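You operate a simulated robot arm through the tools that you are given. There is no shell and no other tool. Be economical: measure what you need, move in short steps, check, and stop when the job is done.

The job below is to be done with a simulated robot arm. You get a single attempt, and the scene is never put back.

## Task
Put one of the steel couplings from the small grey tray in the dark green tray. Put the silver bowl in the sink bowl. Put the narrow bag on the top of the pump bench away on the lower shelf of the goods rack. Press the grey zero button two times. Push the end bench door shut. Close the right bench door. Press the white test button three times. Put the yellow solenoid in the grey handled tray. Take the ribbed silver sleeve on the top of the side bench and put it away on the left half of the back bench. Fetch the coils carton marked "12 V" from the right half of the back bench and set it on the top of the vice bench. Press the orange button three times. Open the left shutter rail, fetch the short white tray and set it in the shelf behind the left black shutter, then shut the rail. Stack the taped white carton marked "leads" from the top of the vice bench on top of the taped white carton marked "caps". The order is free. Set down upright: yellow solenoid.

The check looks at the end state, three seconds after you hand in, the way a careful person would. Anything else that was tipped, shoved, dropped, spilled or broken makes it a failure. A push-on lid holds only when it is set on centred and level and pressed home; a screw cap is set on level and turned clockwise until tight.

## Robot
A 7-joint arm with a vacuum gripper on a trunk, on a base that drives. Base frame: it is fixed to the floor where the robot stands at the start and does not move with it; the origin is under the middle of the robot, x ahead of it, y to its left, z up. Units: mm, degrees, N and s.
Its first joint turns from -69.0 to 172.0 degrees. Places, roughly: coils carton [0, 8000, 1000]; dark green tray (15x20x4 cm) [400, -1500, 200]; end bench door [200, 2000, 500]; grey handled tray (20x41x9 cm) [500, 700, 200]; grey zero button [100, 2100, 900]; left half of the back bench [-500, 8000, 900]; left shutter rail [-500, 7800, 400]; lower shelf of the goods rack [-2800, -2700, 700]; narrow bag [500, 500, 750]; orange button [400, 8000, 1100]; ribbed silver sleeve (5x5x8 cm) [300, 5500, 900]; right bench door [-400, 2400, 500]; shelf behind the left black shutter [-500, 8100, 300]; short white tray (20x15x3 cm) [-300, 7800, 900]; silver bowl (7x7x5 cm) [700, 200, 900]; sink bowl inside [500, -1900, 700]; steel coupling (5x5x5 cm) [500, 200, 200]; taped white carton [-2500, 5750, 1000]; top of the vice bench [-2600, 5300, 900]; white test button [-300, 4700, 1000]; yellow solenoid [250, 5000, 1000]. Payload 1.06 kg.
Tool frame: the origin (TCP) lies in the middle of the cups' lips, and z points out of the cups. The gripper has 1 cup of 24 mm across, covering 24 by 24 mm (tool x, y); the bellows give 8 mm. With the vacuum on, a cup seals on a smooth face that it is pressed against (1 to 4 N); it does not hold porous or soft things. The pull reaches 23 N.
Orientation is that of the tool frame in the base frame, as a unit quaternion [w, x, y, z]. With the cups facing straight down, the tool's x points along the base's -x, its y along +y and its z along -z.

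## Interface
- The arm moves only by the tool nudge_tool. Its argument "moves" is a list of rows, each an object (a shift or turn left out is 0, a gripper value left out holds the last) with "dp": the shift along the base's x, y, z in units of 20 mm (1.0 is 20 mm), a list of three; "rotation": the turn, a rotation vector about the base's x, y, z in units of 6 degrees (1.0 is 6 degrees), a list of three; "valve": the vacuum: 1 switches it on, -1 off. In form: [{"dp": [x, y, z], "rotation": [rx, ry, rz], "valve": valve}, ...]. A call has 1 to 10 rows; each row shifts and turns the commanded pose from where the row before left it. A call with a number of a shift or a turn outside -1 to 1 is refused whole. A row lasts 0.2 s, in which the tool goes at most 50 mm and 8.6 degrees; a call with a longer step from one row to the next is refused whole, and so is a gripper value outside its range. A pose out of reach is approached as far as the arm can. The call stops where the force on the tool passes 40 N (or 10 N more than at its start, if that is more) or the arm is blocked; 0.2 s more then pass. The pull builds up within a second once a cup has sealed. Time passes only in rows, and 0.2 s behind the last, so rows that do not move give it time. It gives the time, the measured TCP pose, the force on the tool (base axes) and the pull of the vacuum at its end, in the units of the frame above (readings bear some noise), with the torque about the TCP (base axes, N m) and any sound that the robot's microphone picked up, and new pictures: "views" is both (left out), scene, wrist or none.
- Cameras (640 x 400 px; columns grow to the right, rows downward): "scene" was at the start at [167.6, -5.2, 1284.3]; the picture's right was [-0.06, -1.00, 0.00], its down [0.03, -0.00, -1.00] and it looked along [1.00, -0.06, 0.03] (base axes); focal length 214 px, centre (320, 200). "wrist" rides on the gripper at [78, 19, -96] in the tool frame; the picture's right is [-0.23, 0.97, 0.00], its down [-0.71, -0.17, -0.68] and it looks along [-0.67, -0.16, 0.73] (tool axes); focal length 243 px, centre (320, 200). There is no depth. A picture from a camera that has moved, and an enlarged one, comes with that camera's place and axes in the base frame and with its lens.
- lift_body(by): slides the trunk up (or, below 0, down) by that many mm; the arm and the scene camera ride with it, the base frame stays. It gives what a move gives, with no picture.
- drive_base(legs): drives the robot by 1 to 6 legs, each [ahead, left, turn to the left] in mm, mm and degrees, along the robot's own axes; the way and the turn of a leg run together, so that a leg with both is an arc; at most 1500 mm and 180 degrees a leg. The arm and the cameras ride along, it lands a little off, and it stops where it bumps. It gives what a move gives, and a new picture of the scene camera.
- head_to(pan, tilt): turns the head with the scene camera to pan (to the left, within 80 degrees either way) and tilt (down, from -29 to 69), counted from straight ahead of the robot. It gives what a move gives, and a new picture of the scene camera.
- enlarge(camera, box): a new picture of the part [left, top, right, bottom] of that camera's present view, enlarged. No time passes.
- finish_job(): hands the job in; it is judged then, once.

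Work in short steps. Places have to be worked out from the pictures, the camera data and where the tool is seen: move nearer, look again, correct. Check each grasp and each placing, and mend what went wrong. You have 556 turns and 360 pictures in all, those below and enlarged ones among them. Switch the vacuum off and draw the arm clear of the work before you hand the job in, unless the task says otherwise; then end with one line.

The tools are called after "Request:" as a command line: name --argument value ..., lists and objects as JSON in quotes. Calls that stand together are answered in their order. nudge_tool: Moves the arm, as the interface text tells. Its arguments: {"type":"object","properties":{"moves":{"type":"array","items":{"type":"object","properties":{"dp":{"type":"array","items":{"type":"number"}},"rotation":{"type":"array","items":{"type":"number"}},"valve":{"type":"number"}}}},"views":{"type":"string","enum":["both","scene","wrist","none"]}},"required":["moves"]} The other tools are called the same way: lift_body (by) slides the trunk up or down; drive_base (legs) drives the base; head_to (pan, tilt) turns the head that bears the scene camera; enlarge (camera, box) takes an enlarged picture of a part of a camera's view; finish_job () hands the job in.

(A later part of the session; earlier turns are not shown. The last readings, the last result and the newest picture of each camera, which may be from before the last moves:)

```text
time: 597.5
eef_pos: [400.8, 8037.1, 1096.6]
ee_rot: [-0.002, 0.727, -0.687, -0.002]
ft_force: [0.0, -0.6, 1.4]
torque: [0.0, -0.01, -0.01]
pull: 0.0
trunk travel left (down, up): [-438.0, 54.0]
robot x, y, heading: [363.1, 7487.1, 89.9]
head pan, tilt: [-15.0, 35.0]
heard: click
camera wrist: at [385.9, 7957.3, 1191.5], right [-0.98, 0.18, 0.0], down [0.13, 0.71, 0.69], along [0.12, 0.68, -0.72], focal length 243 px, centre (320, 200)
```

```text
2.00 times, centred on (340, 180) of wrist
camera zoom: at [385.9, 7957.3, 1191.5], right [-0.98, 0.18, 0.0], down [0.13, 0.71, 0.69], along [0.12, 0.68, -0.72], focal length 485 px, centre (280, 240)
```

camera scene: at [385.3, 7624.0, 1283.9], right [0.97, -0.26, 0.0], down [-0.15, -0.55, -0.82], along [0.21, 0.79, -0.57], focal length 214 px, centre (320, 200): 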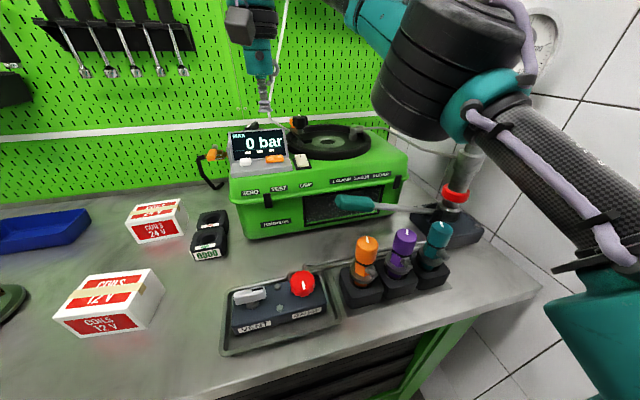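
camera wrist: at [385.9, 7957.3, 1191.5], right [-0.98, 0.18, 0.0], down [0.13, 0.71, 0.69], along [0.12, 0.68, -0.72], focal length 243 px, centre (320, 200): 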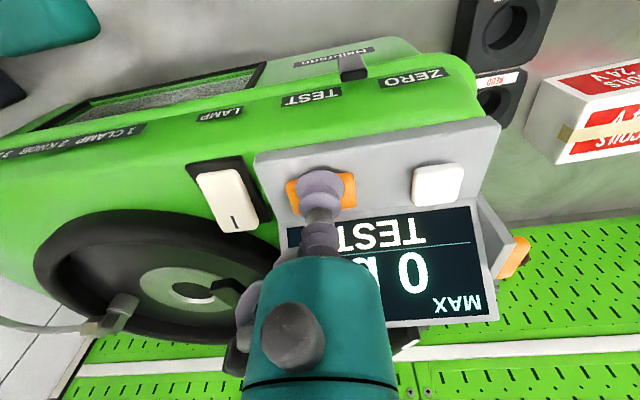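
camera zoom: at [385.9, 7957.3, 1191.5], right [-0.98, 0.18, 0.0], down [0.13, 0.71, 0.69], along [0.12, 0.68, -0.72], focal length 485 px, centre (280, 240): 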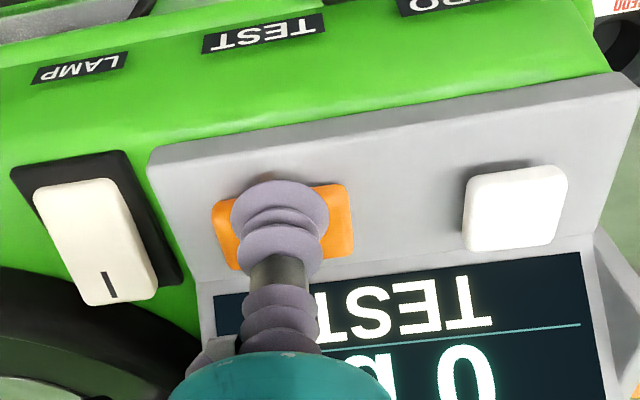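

Click, and the display shows TEST. I release and press a second time.

Request:
nudge_tool --moves '[{"dp": [0, 0, 0.5]}, {"dp": [0, 0, 0.3]}, {}]' --views "none"

Request:
nudge_tool --moves '[{"dp": [0, 0, -0.4]}, {"dp": [0, 0, -0.42]}, {}]' --views "none"

```text
time: 598.3
eef_pos: [401.5, 8036.5, 1112.2]
ee_rot: [-0.002, 0.727, -0.687, -0.001]
ft_force: [-0.3, 0.3, 0.2]
torque: [-0.01, -0.02, -0.01]
pull: 0.1
trunk travel left (down, up): [-438.0, 54.0]
robot x, y, heading: [363.1, 7486.7, 90.0]
head pan, tilt: [-15.0, 35.0]
```

```text
time: 599.1
eef_pos: [400.0, 8037.3, 1096.0]
ee_rot: [-0.001, 0.726, -0.688, -0.001]
ft_force: [-1.0, 0.5, 1.0]
torque: [0.03, -0.04, -0.01]
pull: 0.0
trunk travel left (down, up): [-438.0, 54.0]
robot x, y, heading: [362.4, 7491.4, 90.1]
head pan, tilt: [-15.0, 35.0]
heard: click
```

Second click. Third press.

Request:
nudge_tool --moves '[{"dp": [0, 0, 0.5]}, {"dp": [0, 0, 0.3]}, {}]' --views "none"

Request:
nudge_tool --moves '[{"dp": [0, 0, -0.4]}, {"dp": [0, 0, -0.42]}, {}]' --views "none"

```text
time: 599.9
eef_pos: [399.2, 8038.0, 1112.7]
ee_rot: [-0.002, 0.727, -0.687, -0.002]
ft_force: [0.0, 0.1, 0.0]
torque: [0.02, -0.01, -0.01]
pull: 0.0
trunk travel left (down, up): [-438.0, 54.0]
robot x, y, heading: [361.0, 7490.2, 90.1]
head pan, tilt: [-15.0, 35.0]
```

```text
time: 600.7
eef_pos: [399.6, 8036.6, 1095.6]
ee_rot: [-0.001, 0.726, -0.687, -0.002]
ft_force: [-1.3, 0.3, 2.1]
torque: [-0.01, -0.01, 0.0]
pull: 0.0
trunk travel left (down, up): [-438.0, 54.0]
robot x, y, heading: [360.7, 7488.2, 90.0]
head pan, tilt: [-15.0, 35.0]
heard: click
```

Third click. I lift, back off, and go look at the left shutter.

Request:
nudge_tool --moves '[{"dp": [0, 0, 0.7]}, {"dp": [0, -0.5, 1]}, {"dp": [0, -1, 1]}, {"dp": [-0.5, -1, 1]}, {"dp": [-1, 0, 0.5]}, {"dp": [-1, 0, 0]}, {"dp": [-1, 0, 0]}, {"dp": [-1, 0, 0]}]' --views "none"

Request:
drive_base --legs '[[-200, 0, 0], [0, 750, 0], [-350, 0, 0]]'

Request:
lift_body --by -350

Request:
head_to --pan 5 --tilt 22

```text
time: 602.5
eef_pos: [311.4, 7988.9, 1180.1]
ee_rot: [-0.002, 0.727, -0.687, -0.001]
ft_force: [0.1, -1.0, 0.5]
torque: [-0.01, -0.01, 0.02]
pull: 0.0
trunk travel left (down, up): [-438.0, 54.0]
robot x, y, heading: [364.6, 7483.5, 90.3]
head pan, tilt: [-15.0, 35.0]
```

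```text
time: 612.7
eef_pos: [-436.7, 7422.4, 1180.2]
ee_rot: [-0.002, 0.727, -0.686, -0.002]
ft_force: [0.0, 0.6, -0.5]
torque: [-0.02, -0.02, -0.02]
pull: 0.0
trunk travel left (down, up): [-438.0, 54.0]
robot x, y, heading: [-386.8, 6918.2, 90.1]
head pan, tilt: [-15.0, 35.0]
camera scene: at [-363.8, 7058.0, 1284.0], right [0.97, -0.26, 0.0], down [-0.15, -0.55, -0.82], along [0.21, 0.79, -0.57], focal length 214 px, centre (320, 200)
```

scene: 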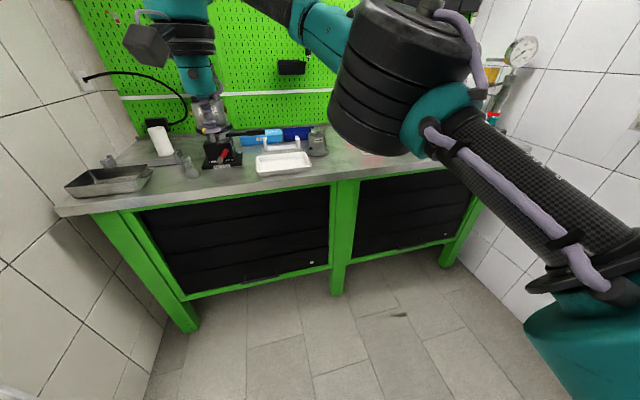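

```text
time: 616.1
eef_pos: [-438.9, 7421.6, 830.4]
ee_rot: [-0.002, 0.727, -0.687, -0.002]
ft_force: [-0.6, -0.7, -0.2]
torque: [-0.04, -0.01, -0.01]
pull: 0.0
trunk travel left (down, up): [-88.0, 404.0]
robot x, y, heading: [-387.5, 6915.6, 90.3]
head pan, tilt: [-15.0, 35.0]
```

```text
time: 616.9
eef_pos: [-439.3, 7421.9, 831.5]
ee_rot: [-0.002, 0.727, -0.687, -0.003]
ft_force: [0.3, 0.2, -0.3]
torque: [0.02, -0.01, -0.03]
pull: 0.0
trunk travel left (down, up): [-88.0, 404.0]
robot x, y, heading: [-386.0, 6918.8, 90.2]
head pan, tilt: [5.0, 22.0]
camera scene: at [-394.9, 7179.7, 928.9], right [1.0, 0.09, 0.0], down [0.03, -0.37, -0.93], along [-0.08, 0.92, -0.38], focal length 214 px, centre (320, 200)
```

scene: 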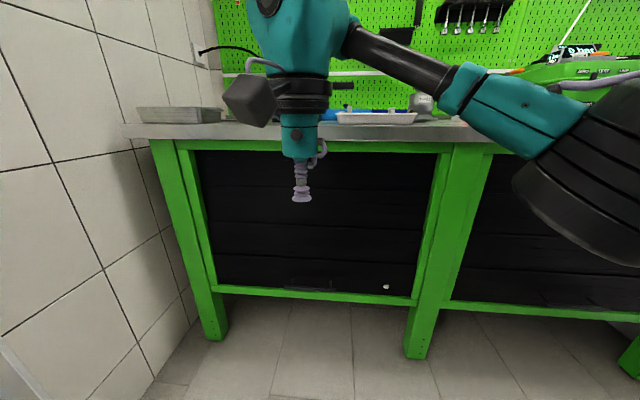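

Request:
enlarge --camera "scene" --box '[180, 130, 460, 320]'

```text
2.11 times, centred on (320, 225) of scene
camera zoom: at [-394.9, 7179.7, 928.9], right [1.0, 0.09, 0.0], down [0.03, -0.37, -0.93], along [-0.08, 0.92, -0.38], focal length 452 px, centre (320, 147)
```

zoom: 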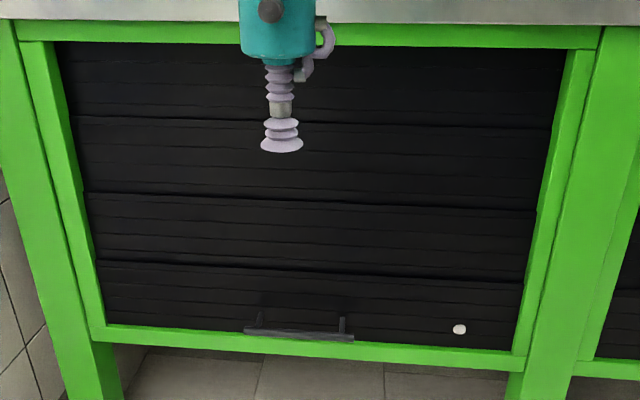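

The shutter has a bar handle at its bottom (≈(-483, 7780, 330)), so I will lift it from below with the tool held horizontally. I rotate the tool to point ahead (+y) here in free space.

Request:
nudge_tool --moves '[{"rotation": [1, 0, 0]}, {"rotation": [1, 0, 0]}, {"rotation": [1, 0, 0]}, {"rotation": [1, 0, 0]}, {"rotation": [1, 0, 0]}, {"rotation": [1, 0, 0]}, {"rotation": [1, 0, 0]}, {"rotation": [1, 0, 0]}, {"rotation": [1, 0, 0]}, {"rotation": [1, 0, 0]}]' --views "none"

Request:
nudge_tool --moves '[{"rotation": [1, 0, 0]}, {"rotation": [1, 0, 0]}, {"rotation": [1, 0, 0]}, {"rotation": [1, 0, 0]}, {"rotation": [1, 0, 0]}]' --views "both"

```text
time: 619.1
eef_pos: [-438.8, 7422.6, 831.1]
ee_rot: [-0.366, 0.628, -0.594, -0.346]
ft_force: [0.4, 0.3, -0.2]
torque: [0.03, 0.04, -0.01]
pull: 0.0
trunk travel left (down, up): [-88.0, 404.0]
robot x, y, heading: [-387.7, 6921.1, 90.4]
head pan, tilt: [5.0, 22.0]
```

```text
time: 620.3
eef_pos: [-438.5, 7420.6, 830.8]
ee_rot: [0.515, -0.513, 0.483, 0.487]
ft_force: [-0.2, 0.4, 0.1]
torque: [0.0, -0.01, 0.01]
pull: 0.0
trunk travel left (down, up): [-88.0, 404.0]
robot x, y, heading: [-387.4, 6919.3, 90.2]
head pan, tilt: [5.0, 22.0]
camera scene: at [-395.0, 7179.7, 928.9], right [1.0, 0.09, 0.0], down [0.03, -0.37, -0.93], along [-0.08, 0.92, -0.37], focal length 214 px, centre (320, 200)
camera wrist: at [-453.8, 7326.9, 750.7], right [-0.98, 0.0, 0.18], down [0.13, -0.69, 0.71], along [0.12, 0.72, 0.68], focal length 243 px, centre (320, 200)
```

scene: 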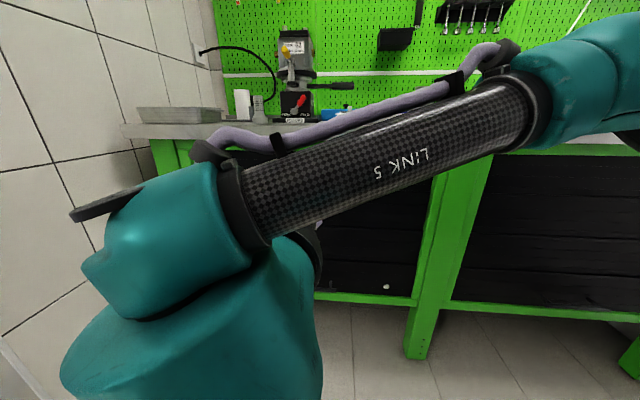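
wrist: 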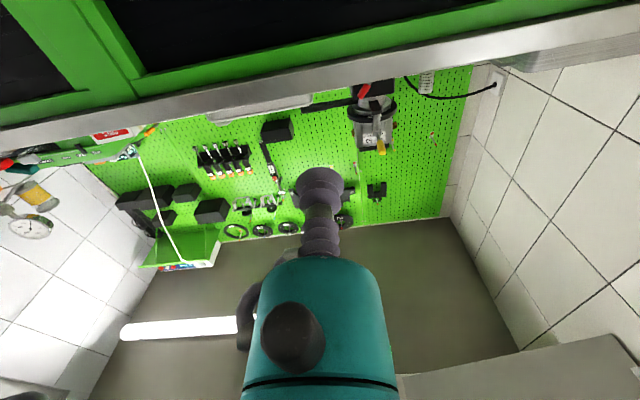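

The tool now points ahead with its camera below. I extend forward and lower it towards handle height, watching reach.

Request:
nudge_tool --moves '[{"dp": [-0.3, 1, -1]}, {"dp": [-0.3, 1, -1]}, {"dp": [-0.3, 1, -1]}, {"dp": [-0.3, 1, -1]}, {"dp": [-0.3, 1, -1]}, {"dp": [-0.3, 1, -1]}, {"dp": [0, 0, -1]}, {"dp": [0, 0, -1]}, {"dp": [0, 0, -1]}, {"dp": [0, 0, -1]}]' --views "none"

Request:
nudge_tool --moves '[{"dp": [0, 0, -1]}, {"dp": [0, 0, -1]}, {"dp": [0, 0, -1]}, {"dp": [0, 0, -1]}, {"dp": [0, 0, -1]}, {"dp": [0, 0, -1]}, {"dp": [0, 0, -1]}, {"dp": [0, 0, -1]}, {"dp": [0, 0, -1]}, {"dp": [0, 0, -1]}]' --views "both"

```text
time: 622.5
eef_pos: [-476.4, 7542.8, 630.8]
ee_rot: [0.515, -0.512, 0.485, 0.487]
ft_force: [0.5, 0.1, 0.0]
torque: [0.01, 0.02, 0.02]
pull: 0.0
trunk travel left (down, up): [-88.0, 404.0]
robot x, y, heading: [-385.5, 6922.5, 90.1]
head pan, tilt: [5.0, 22.0]
```

```text
time: 624.7
eef_pos: [-458.6, 7536.1, 480.4]
ee_rot: [0.515, -0.514, 0.487, 0.483]
ft_force: [-0.6, 0.4, 0.5]
torque: [-0.01, 0.0, 0.01]
pull: 0.1
out of reach, approached as far as the arm can: row 7, 8, 9, 10
trunk travel left (down, up): [-88.0, 404.0]
robot x, y, heading: [-388.1, 6918.8, 90.2]
head pan, tilt: [5.0, 22.0]
camera scene: at [-395.0, 7179.7, 928.9], right [1.0, 0.09, 0.0], down [0.03, -0.37, -0.93], along [-0.08, 0.92, -0.37], focal length 214 px, centre (320, 200)
camera wrist: at [-474.1, 7439.8, 402.0], right [-0.98, 0.01, 0.18], down [0.13, -0.68, 0.72], along [0.13, 0.73, 0.67], focal length 243 px, centre (320, 200)
```

scene: 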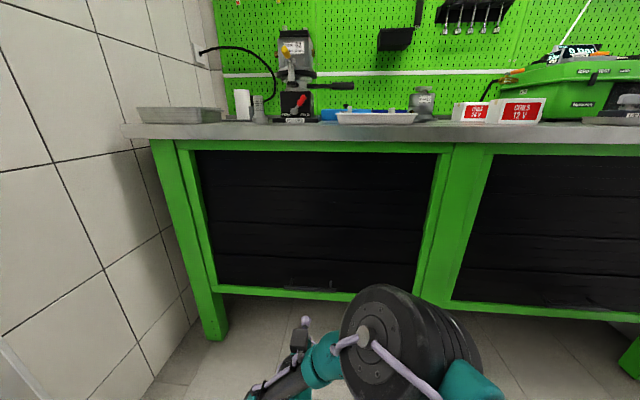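
wrist: 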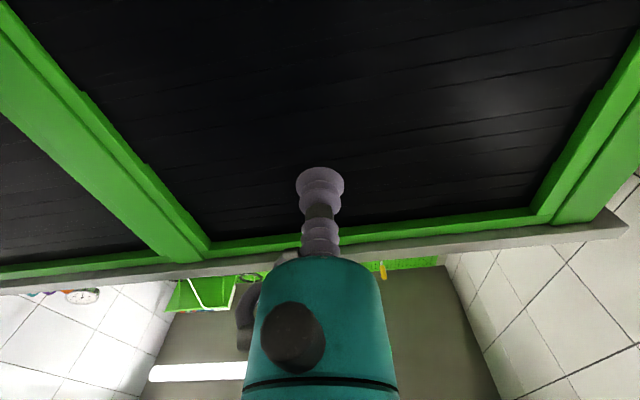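

Horizontal reach stops at z≈480 here; a 35–40° downward tilt will get under the bar. I zoom at the handle to see how it stands off.

Request:
enlarge --camera "scene" --box '[260, 260, 400, 310]'

```text
4.57 times, centred on (330, 285) of scene
camera zoom: at [-395.0, 7179.7, 928.9], right [1.0, 0.09, 0.0], down [0.03, -0.37, -0.93], along [-0.08, 0.92, -0.37], focal length 980 px, centre (274, -189)
```

zoom: 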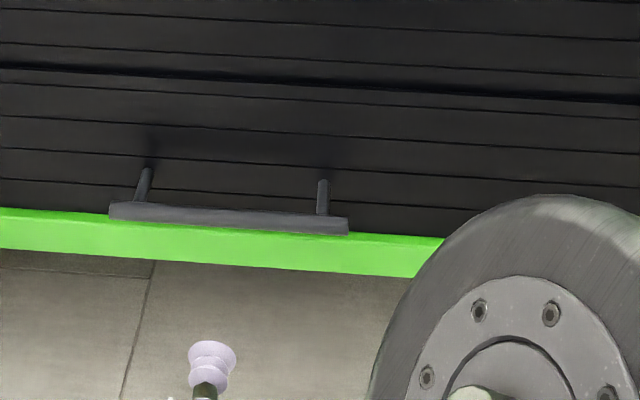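

The bar stands about 49 mm off the shutter, near (-483, 7771, 350). I tilt the tool 36° down, lower the trunk, and bring the tip to z≈310.

Request:
nudge_tool --moves '[{"rotation": [-1, 0, 0]}, {"rotation": [-1, 0, 0]}, {"rotation": [-1, 0, 0]}, {"rotation": [-1, 0, 0]}, {"rotation": [-1, 0, 0]}, {"rotation": [-1, 0, 0]}]' --views "none"

Request:
lift_body --by -80

Request:
nudge_tool --moves '[{"dp": [-0.4, 0, -1]}, {"dp": [-0.4, 0, -1]}, {"dp": [-0.3, 0, -1]}, {"dp": [0, 0, -1]}, {"dp": [0, 0, -0.6]}]' --views "scene"

```text
time: 626.1
eef_pos: [-461.7, 7535.5, 479.1]
ee_rot: [-0.33, 0.648, -0.611, -0.312]
ft_force: [-1.1, 0.8, 0.1]
torque: [0.0, 0.01, -0.04]
pull: 0.0
trunk travel left (down, up): [-88.0, 404.0]
robot x, y, heading: [-387.8, 6923.4, 90.1]
head pan, tilt: [5.0, 22.0]
```

```text
time: 627.3
eef_pos: [-460.9, 7536.8, 398.8]
ee_rot: [-0.332, 0.647, -0.61, -0.314]
ft_force: [0.5, 0.3, 0.7]
torque: [-0.02, -0.03, -0.02]
pull: 0.0
trunk travel left (down, up): [-8.0, 484.0]
robot x, y, heading: [-386.2, 6918.7, 89.9]
head pan, tilt: [5.0, 22.0]
```

```text
time: 628.5
eef_pos: [-483.1, 7534.1, 306.2]
ee_rot: [-0.331, 0.647, -0.611, -0.313]
ft_force: [-0.3, 0.5, -0.1]
torque: [-0.02, 0.0, 0.01]
pull: 0.0
trunk travel left (down, up): [-8.0, 484.0]
robot x, y, heading: [-388.2, 6917.9, 90.3]
head pan, tilt: [5.0, 22.0]
camera scene: at [-395.1, 7200.5, 856.2], right [1.0, 0.09, 0.0], down [0.03, -0.37, -0.93], along [-0.08, 0.92, -0.37], focal length 214 px, centre (320, 200)
```

scene: 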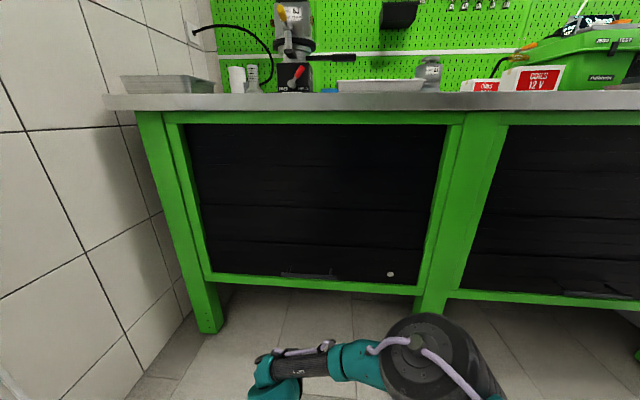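

Now I drive ahead 190 mm and check the tip against the handle.

Request:
drive_base --legs '[[190, 0, 0]]'

Request:
nudge_tool --moves '[{}]' --views "wrist"

```text
time: 630.0
eef_pos: [-484.8, 7727.3, 306.4]
ee_rot: [-0.331, 0.648, -0.61, -0.314]
ft_force: [0.0, -0.4, -0.8]
torque: [0.01, -0.03, 0.01]
pull: 0.1
trunk travel left (down, up): [-8.0, 484.0]
robot x, y, heading: [-385.6, 7113.4, 90.3]
head pan, tilt: [5.0, 22.0]
camera scene: at [-396.7, 7392.6, 856.2], right [1.0, 0.09, 0.0], down [0.03, -0.37, -0.93], along [-0.09, 0.92, -0.37], focal length 214 px, centre (320, 200)
```

scene: 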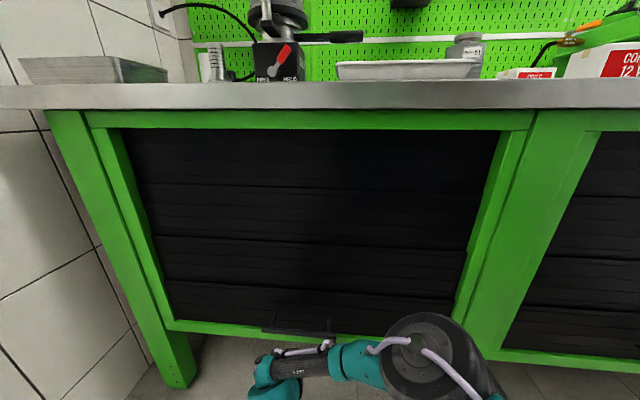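

```text
time: 630.4
eef_pos: [-485.5, 7725.9, 306.7]
ee_rot: [-0.332, 0.648, -0.61, -0.313]
ft_force: [-0.1, -0.3, -0.4]
torque: [-0.01, 0.0, -0.02]
pull: 0.1
trunk travel left (down, up): [-8.0, 484.0]
robot x, y, heading: [-389.4, 7112.2, 90.2]
head pan, tilt: [5.0, 22.0]
camera wrist: at [-500.1, 7602.2, 297.2], right [-0.98, 0.1, 0.15], down [0.13, -0.14, 0.98], along [0.12, 0.99, 0.12], focal length 243 px, centre (320, 200)
```

wrist: 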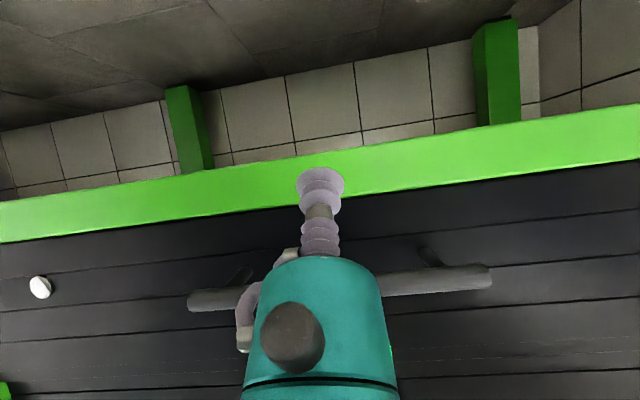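

The bar is at z≈385, well above the bottom frame rail. I drive 45 mm further, then raise the tip behind the frame and under the bar.

Request:
drive_base --legs '[[50, 0, 0]]'

Request:
nudge_tool --moves '[{"dp": [0, 0.3, 1]}, {"dp": [0, 0.5, 0.7]}]' --views "wrist"

```text
time: 631.4
eef_pos: [-486.1, 7752.7, 306.9]
ee_rot: [-0.33, 0.646, -0.614, -0.31]
ft_force: [4.6, -8.3, 10.1]
torque: [0.4, 0.23, 0.0]
pull: 0.1
trunk travel left (down, up): [-8.0, 484.0]
robot x, y, heading: [-387.4, 7146.3, 90.0]
head pan, tilt: [5.0, 22.0]
stopped in leg 1: the force on the tool passed its limit at 134 N (the readings are from after the stop); the commanded pose is now the measured one
camera scene: at [-396.5, 7425.1, 856.4], right [1.0, 0.09, 0.0], down [0.03, -0.37, -0.93], along [-0.09, 0.92, -0.37], focal length 214 px, centre (320, 200)
```

scene: 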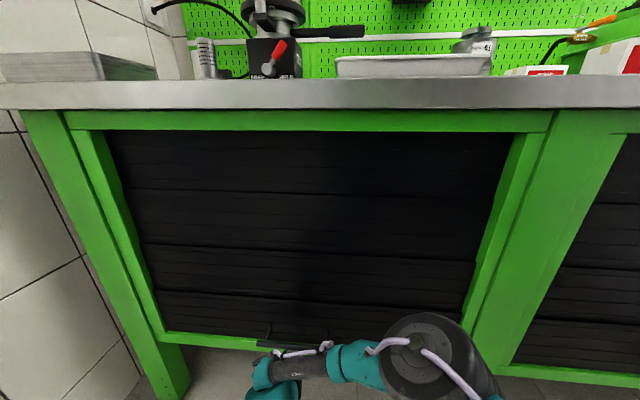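

```text
time: 632.0
eef_pos: [-486.2, 7769.3, 336.6]
ee_rot: [-0.33, 0.647, -0.614, -0.31]
ft_force: [0.8, -4.4, -4.6]
torque: [0.29, 0.04, 0.06]
pull: 0.2
trunk travel left (down, up): [-8.0, 484.0]
robot x, y, heading: [-384.0, 7144.0, 90.3]
head pan, tilt: [5.0, 22.0]
camera wrist: at [-501.1, 7644.5, 329.5], right [-0.98, 0.11, 0.14], down [0.13, -0.13, 0.98], along [0.13, 0.99, 0.11], focal length 243 px, centre (320, 200)
```

wrist: 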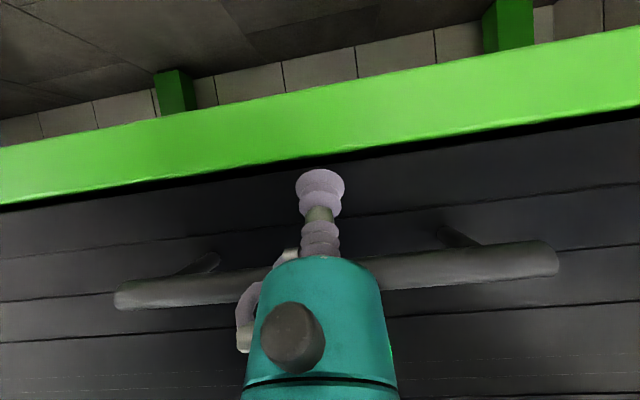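

The bar now rests on the hard part of the tool (downward force). I start lifting.

Request:
nudge_tool --moves '[{"dp": [0, 0, 0.7]}, {"dp": [0, 0, 0.7]}, {"dp": [0, 0, 0.7]}]' --views "wrist"

```text
time: 632.8
eef_pos: [-486.1, 7769.1, 380.3]
ee_rot: [-0.33, 0.646, -0.614, -0.309]
ft_force: [-0.3, -17.9, -4.4]
torque: [0.7, -0.02, -0.02]
pull: 0.0
trunk travel left (down, up): [-8.0, 484.0]
robot x, y, heading: [-384.4, 7150.2, 90.3]
head pan, tilt: [5.0, 22.0]
camera wrist: at [-501.1, 7644.7, 372.3], right [-0.98, 0.11, 0.14], down [0.13, -0.13, 0.98], along [0.13, 0.99, 0.11], focal length 243 px, centre (320, 200)
```

wrist: 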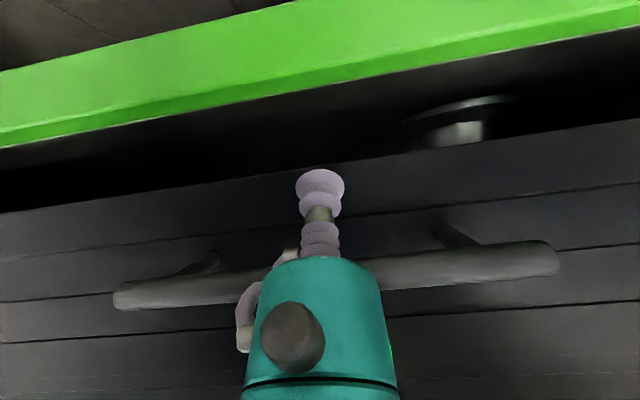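

The shutter rises with the tool. I keep lifting.

Request:
nudge_tool --moves '[{"dp": [0, 0, 1]}, {"dp": [0, 0, 1]}, {"dp": [0, 0, 1]}, {"dp": [0, 0, 1]}, {"dp": [0, 0, 1]}, {"dp": [0, 0, 1]}]' --views "wrist"

```text
time: 633.6
eef_pos: [-485.7, 7769.5, 436.4]
ee_rot: [-0.329, 0.647, -0.616, -0.307]
ft_force: [0.0, -0.2, -0.6]
torque: [0.03, -0.01, 0.01]
pull: 0.0
trunk travel left (down, up): [-8.0, 484.0]
robot x, y, heading: [-389.5, 7145.5, 90.2]
head pan, tilt: [5.0, 22.0]
stopped in row 4: the force on the tool passed its limit at 43 N (the readings are from after the stop); the commanded pose is now the measured one
camera wrist: at [-501.6, 7645.2, 429.2], right [-0.98, 0.11, 0.14], down [0.13, -0.13, 0.98], along [0.13, 0.99, 0.11], focal length 243 px, centre (320, 200)
```

wrist: 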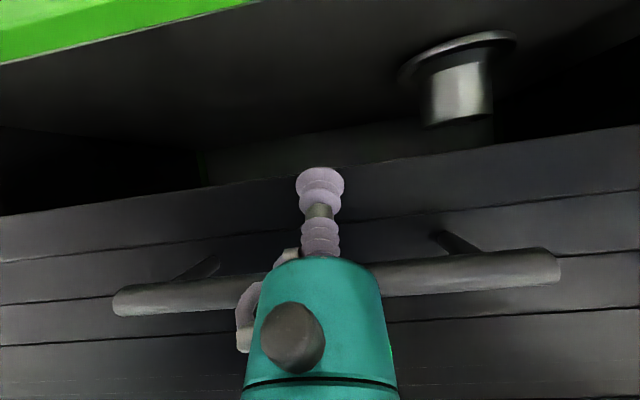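

Stopped at the force limit, the shutter holds. I ease back 5 mm (the tip presses on the slats) and lift more slowly.

Request:
nudge_tool --moves '[{"dp": [0, -0.3, 0.3]}, {"dp": [0, 0, 0.5]}, {"dp": [0, 0, 0.5]}, {"dp": [0, 0, 0.5]}, {"dp": [0, 0, 0.5]}, {"dp": [0, 0, 0.5]}, {"dp": [0, 0, 0.5]}, {"dp": [0, 0, 0.5]}, {"dp": [0, 0, 0.5]}, {"dp": [0, 0, 0.5]}]' --views "wrist"

```text
time: 635.8
eef_pos: [-485.8, 7764.6, 533.3]
ee_rot: [-0.329, 0.647, -0.614, -0.308]
ft_force: [-2.1, -3.6, -2.7]
torque: [0.18, -0.05, -0.06]
pull: 0.0
trunk travel left (down, up): [-8.0, 484.0]
robot x, y, heading: [-382.8, 7142.7, 90.0]
head pan, tilt: [5.0, 22.0]
camera wrist: at [-501.6, 7640.6, 526.6], right [-0.98, 0.11, 0.14], down [0.13, -0.13, 0.98], along [0.13, 0.99, 0.11], focal length 243 px, centre (320, 200)
```

wrist: 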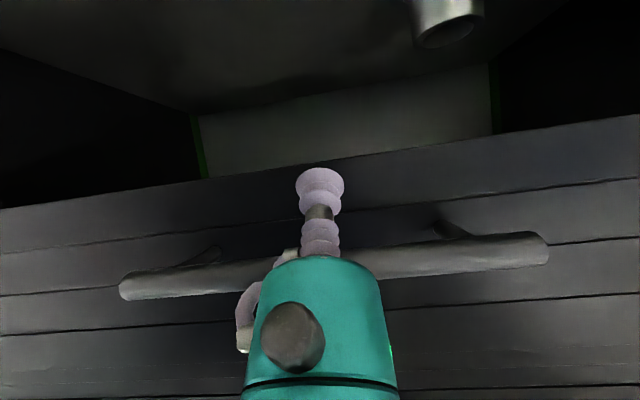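

Going well. I continue in the same manner.

Request:
nudge_tool --moves '[{"dp": [0, 0, 0.6]}, {"dp": [0, 0, 0.6]}, {"dp": [0, 0, 0.6]}, {"dp": [0, 0, 0.6]}, {"dp": [0, 0, 0.6]}, {"dp": [0, 0, 0.6]}, {"dp": [0, 0, 0.6]}, {"dp": [0, 0, 0.6]}, {"dp": [0, 0, 0.6]}, {"dp": [0, 0, 0.6]}]' --views "none"

Request:
nudge_tool --moves '[{"dp": [0, 0, 0.6]}, {"dp": [0, 0, 0.6]}, {"dp": [0, 0, 0.6]}, {"dp": [0, 0, 0.6]}, {"dp": [0, 0, 0.6]}]' --views "both"

```text
time: 638.0
eef_pos: [-487.2, 7762.5, 655.2]
ee_rot: [-0.33, 0.647, -0.615, -0.308]
ft_force: [1.4, -2.0, -1.9]
torque: [0.09, 0.04, -0.01]
pull: 0.1
trunk travel left (down, up): [-8.0, 484.0]
robot x, y, heading: [-386.2, 7145.8, 90.3]
head pan, tilt: [5.0, 22.0]
```

```text
time: 639.2
eef_pos: [-487.4, 7763.9, 713.9]
ee_rot: [-0.329, 0.647, -0.615, -0.307]
ft_force: [0.5, -3.7, -2.7]
torque: [0.15, 0.05, 0.08]
pull: 0.1
trunk travel left (down, up): [-8.0, 484.0]
robot x, y, heading: [-386.9, 7145.0, 90.3]
head pan, tilt: [5.0, 22.0]
camera scene: at [-396.6, 7425.7, 856.2], right [1.0, 0.09, 0.0], down [0.03, -0.37, -0.93], along [-0.09, 0.92, -0.37], focal length 214 px, centre (320, 200)
camera wrist: at [-503.0, 7639.9, 706.5], right [-0.98, 0.11, 0.14], down [0.13, -0.13, 0.98], along [0.13, 0.99, 0.11], focal length 243 px, centre (320, 200)
```

scene: 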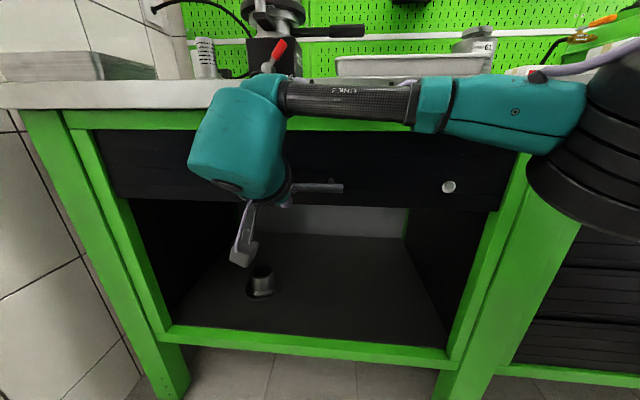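
wrist: 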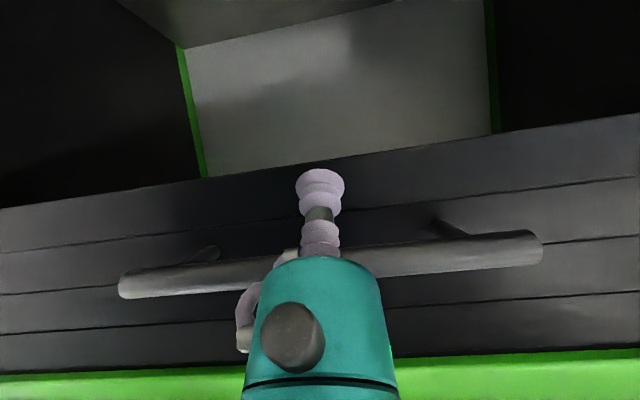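

The shelf is open by about 380 mm, with a metal cup inside near the left. I lift a bit more.

Request:
nudge_tool --moves '[{"dp": [0, 0, 0.5]}, {"dp": [0, 0, 0.5]}, {"dp": [0, 0, 0.5]}, {"dp": [0, 0, 0.5]}]' --views "both"

```text
time: 639.9
eef_pos: [-487.9, 7761.1, 729.8]
ee_rot: [-0.326, 0.653, -0.614, -0.3]
ft_force: [0.6, -1.6, -3.9]
torque: [0.18, 0.0, 0.0]
pull: 0.1
trunk travel left (down, up): [-8.0, 484.0]
robot x, y, heading: [-387.1, 7143.4, 90.3]
head pan, tilt: [5.0, 22.0]
stopped in row 3: the force on the tool passed its limit at 50 N (the readings are from after the stop); the commanded pose is now the measured one
camera scene: at [-396.6, 7425.5, 856.1], right [1.0, 0.09, 0.0], down [0.03, -0.37, -0.93], along [-0.09, 0.92, -0.37], focal length 214 px, centre (320, 200)
camera wrist: at [-502.5, 7636.5, 723.6], right [-0.99, 0.11, 0.13], down [0.12, -0.11, 0.99], along [0.12, 0.99, 0.09], focal length 243 px, centre (320, 200)
```

scene: 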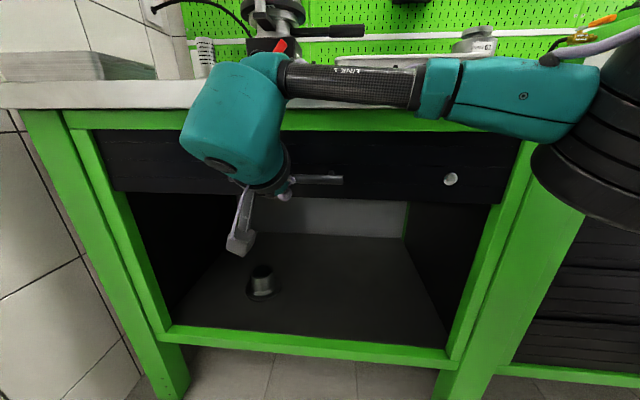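
wrist: 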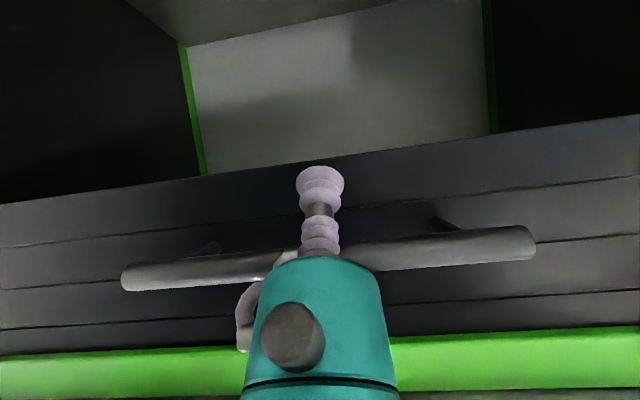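

The shutter is at its stop. I lower the tool slightly and back away to see if it stays up.

Request:
nudge_tool --moves '[{"dp": [0, -0.2, -0.5]}, {"dp": [0, -0.5, -0.7]}, {"dp": [0, -1, 0]}, {"dp": [0, -1, 0]}, {"dp": [0, -1, 0]}, {"dp": [0, -1, 0]}]' --views "none"

Request:
drive_base --legs '[[-250, 0, 0]]'

```text
time: 641.3
eef_pos: [-486.9, 7667.4, 705.4]
ee_rot: [-0.326, 0.652, -0.614, -0.301]
ft_force: [-0.8, -0.3, 0.8]
torque: [0.02, -0.04, 0.03]
pull: 0.1
trunk travel left (down, up): [-8.0, 484.0]
robot x, y, heading: [-385.4, 7139.3, 90.4]
head pan, tilt: [5.0, 22.0]
```

```text
time: 643.1
eef_pos: [-486.4, 7421.2, 704.9]
ee_rot: [-0.326, 0.652, -0.615, -0.3]
ft_force: [-0.1, 0.7, 0.0]
torque: [-0.01, 0.01, -0.01]
pull: 0.1
trunk travel left (down, up): [-8.0, 484.0]
robot x, y, heading: [-385.2, 6899.1, 90.5]
head pan, tilt: [5.0, 22.0]
camera scene: at [-395.1, 7180.5, 856.1], right [1.0, 0.09, 0.0], down [0.03, -0.37, -0.93], along [-0.08, 0.92, -0.37], focal length 214 px, centre (320, 200)
```

scene: 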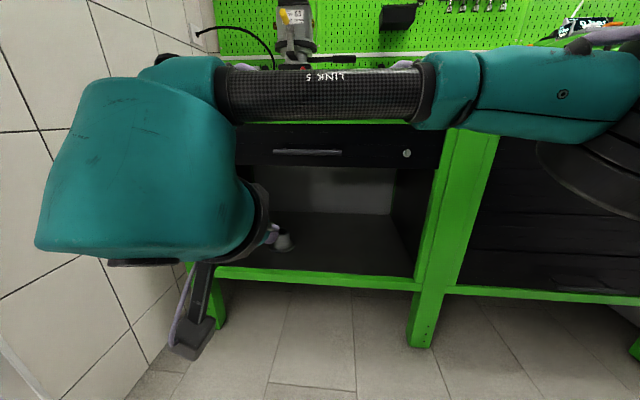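

The shutter stays open. I turn the tool back to vertical and raise the trunk to fetch the white tray from the bench top.

Request:
nudge_tool --moves '[{"rotation": [-1, 0, 0]}, {"rotation": [-1, 0, 0]}, {"rotation": [-1, 0, 0]}, {"rotation": [-1, 0, 0]}, {"rotation": [-1, 0, 0]}, {"rotation": [-1, 0, 0]}, {"rotation": [-1, 0, 0]}, {"rotation": [-1, 0, 0]}, {"rotation": [-1, 0, 0]}]' --views "none"

Request:
lift_body --by 380

Request:
drive_base --legs '[[380, -180, 0]]'

Request:
nudge_tool --moves '[{}]' --views "wrist"

```text
time: 645.1
eef_pos: [-484.2, 7420.9, 704.7]
ee_rot: [0.007, 0.73, -0.683, 0.012]
ft_force: [-0.1, 0.3, -0.2]
torque: [0.04, 0.01, 0.0]
pull: 0.1
trunk travel left (down, up): [-8.0, 484.0]
robot x, y, heading: [-386.1, 6899.2, 90.1]
head pan, tilt: [5.0, 22.0]
```

```text
time: 648.7
eef_pos: [-485.9, 7420.9, 1085.3]
ee_rot: [0.005, 0.729, -0.684, 0.012]
ft_force: [0.7, 0.1, 0.2]
torque: [0.0, -0.03, 0.01]
pull: 0.1
trunk travel left (down, up): [-388.0, 104.0]
robot x, y, heading: [-386.9, 6900.4, 90.3]
head pan, tilt: [5.0, 22.0]
```

```text
time: 651.3
eef_pos: [-315.5, 7806.5, 1085.1]
ee_rot: [0.005, 0.732, -0.681, 0.012]
ft_force: [-0.3, 0.2, -0.1]
torque: [0.0, 0.0, 0.01]
pull: 0.1
trunk travel left (down, up): [-388.0, 104.0]
robot x, y, heading: [-209.7, 7290.4, 90.8]
head pan, tilt: [5.0, 22.0]
camera scene: at [-221.0, 7457.2, 1246.3], right [0.99, 0.1, 0.0], down [0.04, -0.37, -0.93], along [-0.09, 0.92, -0.37], focal length 214 px, centre (320, 200)
```

scene: 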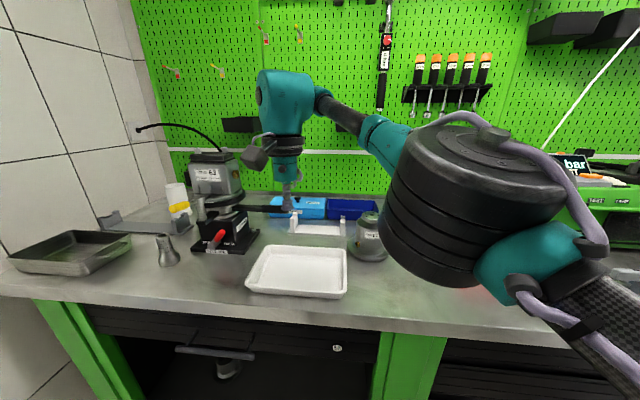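

```text
time: 651.7
eef_pos: [-315.4, 7807.1, 1085.4]
ee_rot: [0.005, 0.732, -0.681, 0.012]
ft_force: [-0.3, 0.1, -0.3]
torque: [-0.04, 0.04, 0.0]
pull: 0.0
trunk travel left (down, up): [-388.0, 104.0]
robot x, y, heading: [-208.5, 7289.8, 90.8]
head pan, tilt: [5.0, 22.0]
camera wrist: at [-330.2, 7728.9, 1182.3], right [-0.99, 0.16, -0.01], down [0.11, 0.73, 0.67], along [0.12, 0.66, -0.74], focal length 243 px, centre (320, 200)
```

wrist: 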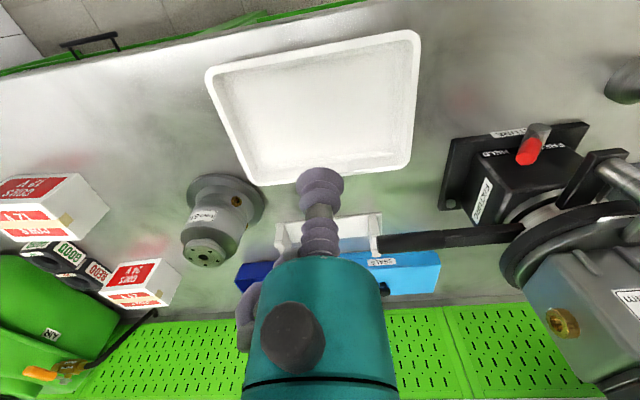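

Tray centre ≈ (-310, 7840). I drive 30 ahead and descend with the vacuum on.

Request:
drive_base --legs '[[33, -5, 0]]'

Request:
nudge_tool --moves '[{"dp": [0, 0, -1], "valve": 1}, {"dp": [0, 0, -1]}, {"dp": [0, 0, -1]}, {"dp": [0, 0, -1]}, {"dp": [0, 0, -1]}, {"dp": [0, 0, -1]}, {"dp": [0, 0, -1]}, {"dp": [0, 0, -1]}]' --views "wrist"

```text
time: 652.6
eef_pos: [-311.5, 7839.8, 1085.0]
ee_rot: [0.005, 0.733, -0.68, 0.012]
ft_force: [-0.4, 0.6, 0.5]
torque: [-0.03, -0.02, -0.02]
pull: 0.1
trunk travel left (down, up): [-388.0, 104.0]
robot x, y, heading: [-209.1, 7319.1, 91.3]
head pan, tilt: [5.0, 22.0]
camera scene: at [-216.9, 7490.9, 1246.2], right [0.99, 0.1, 0.0], down [0.04, -0.37, -0.93], along [-0.1, 0.92, -0.38], focal length 214 px, centre (320, 200)
```

scene: 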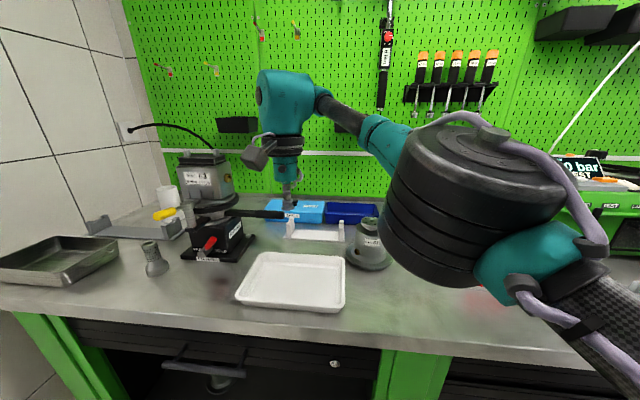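

```text
time: 654.4
eef_pos: [-311.5, 7841.1, 923.7]
ee_rot: [0.004, 0.733, -0.68, 0.01]
ft_force: [-0.8, 0.3, -0.8]
torque: [-0.02, 0.01, 0.01]
pull: 0.1
trunk travel left (down, up): [-388.0, 104.0]
robot x, y, heading: [-207.4, 7319.2, 91.1]
head pan, tilt: [5.0, 22.0]
camera wrist: at [-325.5, 7764.1, 1021.1], right [-0.99, 0.16, -0.01], down [0.11, 0.73, 0.67], along [0.12, 0.66, -0.74], focal length 243 px, centre (320, 200)
```

wrist: 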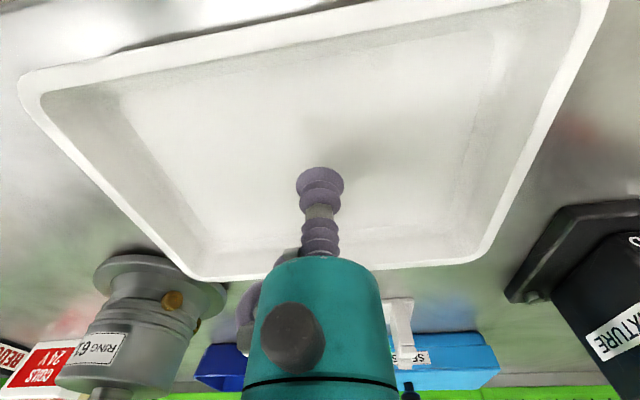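

Request:
nudge_tool --moves '[{"dp": [0, -0.3, -0.7]}, {"dp": [0, 0, -0.4]}, {"dp": [0, 0, -0.3]}, {}, {}]' --views "none"

```text
time: 655.6
eef_pos: [-310.6, 7835.1, 897.5]
ee_rot: [0.005, 0.732, -0.681, 0.011]
ft_force: [3.2, 8.5, 19.3]
torque: [-0.02, 0.1, -0.05]
pull: 22.8
trunk travel left (down, up): [-388.0, 104.0]
robot x, y, heading: [-206.7, 7315.8, 91.0]
head pan, tilt: [5.0, 22.0]
```

Sealed. I lift the tray, back away, and lower the trunk to the bottom and the tool to about z=370.

Request:
nudge_tool --moves '[{"dp": [0, 0, 0.5]}, {"dp": [0, 0, 1]}, {"dp": [0, 0, 1]}, {"dp": [0, 0, 1]}]' --views "wrist"

Request:
drive_base --legs '[[-500, 0, -1]]'

Request:
lift_body --by -380

Request:
nudge_tool --moves '[{"dp": [0, 0, -1]}, {"dp": [0, 0, -1]}, {"dp": [0, 0, -1]}, {"dp": [0, 0, -1]}, {"dp": [0, 0, -1]}, {"dp": [0, 0, -1]}, {"dp": [0, 0, -1]}, {"dp": [0, 0, -1]}, {"dp": [0, 0, -1]}, {"dp": [0, 0, -1]}]' --views "scene"

```text
time: 656.6
eef_pos: [-313.6, 7833.9, 965.8]
ee_rot: [0.005, 0.733, -0.68, 0.012]
ft_force: [0.9, -0.2, -3.0]
torque: [-0.03, 0.02, -0.01]
pull: 22.8
trunk travel left (down, up): [-388.0, 104.0]
robot x, y, heading: [-203.9, 7317.1, 91.1]
head pan, tilt: [5.0, 22.0]
camera wrist: at [-327.9, 7755.7, 1062.9], right [-0.99, 0.16, -0.01], down [0.11, 0.73, 0.67], along [0.12, 0.66, -0.74], focal length 243 px, centre (320, 200)
```

wrist: 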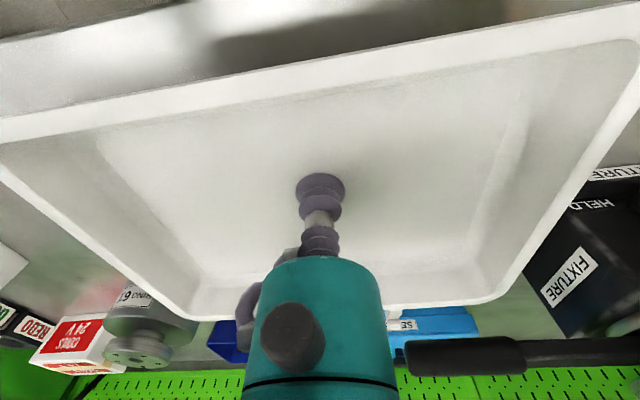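

```text
time: 659.6
eef_pos: [-298.0, 7328.9, 965.4]
ee_rot: [0.005, 0.723, -0.69, 0.012]
ft_force: [0.5, -0.3, -3.4]
torque: [-0.02, 0.06, 0.03]
pull: 22.7
trunk travel left (down, up): [-388.0, 104.0]
robot x, y, heading: [-205.1, 6807.6, 89.3]
head pan, tilt: [5.0, 22.0]
camera scene: at [-211.1, 6982.1, 1246.3], right [1.0, 0.08, 0.0], down [0.03, -0.37, -0.93], along [-0.07, 0.92, -0.37], focal length 214 px, centre (320, 200)
```

scene: 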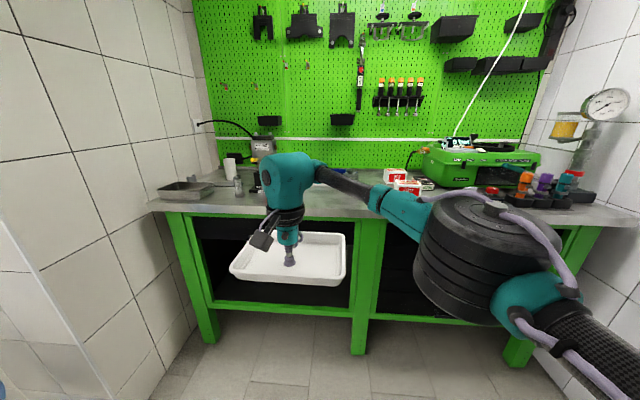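

```text
time: 663.2
eef_pos: [-297.0, 7328.0, 584.6]
ee_rot: [0.006, 0.723, -0.69, 0.012]
ft_force: [-0.4, 0.3, -3.4]
torque: [-0.05, 0.03, 0.01]
pull: 23.0
trunk travel left (down, up): [-8.0, 484.0]
robot x, y, heading: [-200.1, 6810.7, 89.2]
head pan, tilt: [5.0, 22.0]
```

```text
time: 665.4
eef_pos: [-298.5, 7327.6, 387.4]
ee_rot: [0.005, 0.724, -0.69, 0.012]
ft_force: [-0.6, 0.7, -4.3]
torque: [-0.04, 0.03, -0.02]
pull: 22.9
trunk travel left (down, up): [-8.0, 484.0]
robot x, y, heading: [-205.1, 6812.0, 89.4]
head pan, tilt: [5.0, 22.0]
camera scene: at [-209.8, 7091.5, 856.1], right [1.0, 0.08, 0.0], down [0.03, -0.37, -0.93], along [-0.07, 0.92, -0.37], focal length 214 px, centre (320, 200)
```

scene: 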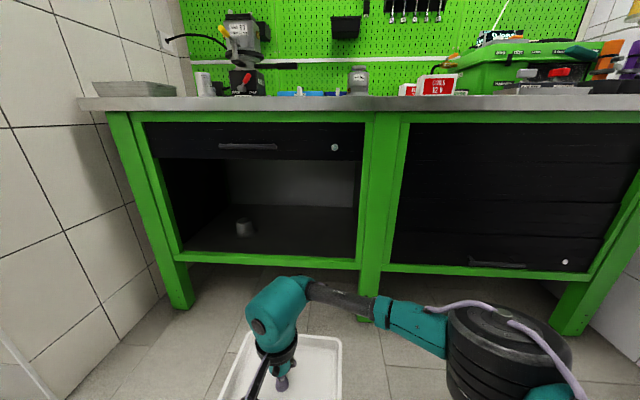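

Clear view into the open shelf. I shift 105 mm left and drive in 440 mm.

Request:
drive_base --legs '[[0, 110, 0.6], [440, 0, 0]]'

Request:
nudge_tool --moves '[{}]' --views "wrist"

```text
time: 669.4
eef_pos: [-405.6, 7775.2, 387.7]
ee_rot: [0.005, 0.723, -0.691, 0.012]
ft_force: [-0.2, -0.5, -3.8]
torque: [-0.04, 0.04, 0.0]
pull: 22.9
trunk travel left (down, up): [-8.0, 484.0]
robot x, y, heading: [-317.3, 7255.0, 88.9]
head pan, tilt: [5.0, 22.0]
camera scene: at [-317.6, 7538.9, 856.1], right [1.0, 0.07, 0.0], down [0.03, -0.37, -0.93], along [-0.07, 0.92, -0.37], focal length 214 px, centre (320, 200)
```

scene: 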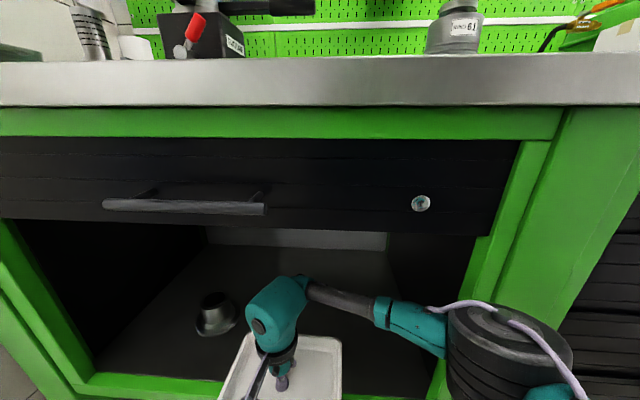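

```text
time: 669.8
eef_pos: [-405.0, 7775.8, 386.3]
ee_rot: [0.006, 0.723, -0.691, 0.012]
ft_force: [-0.3, 0.4, -3.5]
torque: [-0.02, 0.05, 0.01]
pull: 22.8
trunk travel left (down, up): [-8.0, 484.0]
robot x, y, heading: [-311.4, 7259.6, 89.2]
head pan, tilt: [5.0, 22.0]
camera wrist: at [-422.2, 7698.5, 483.5], right [-0.98, 0.19, -0.01], down [0.13, 0.73, 0.67], along [0.14, 0.65, -0.74], focal length 243 px, centre (320, 200)
```

wrist: 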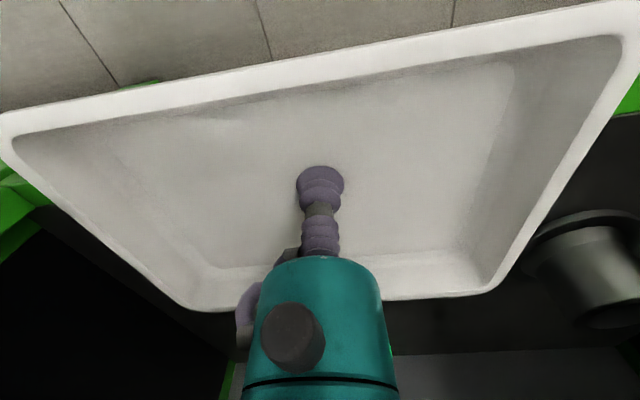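

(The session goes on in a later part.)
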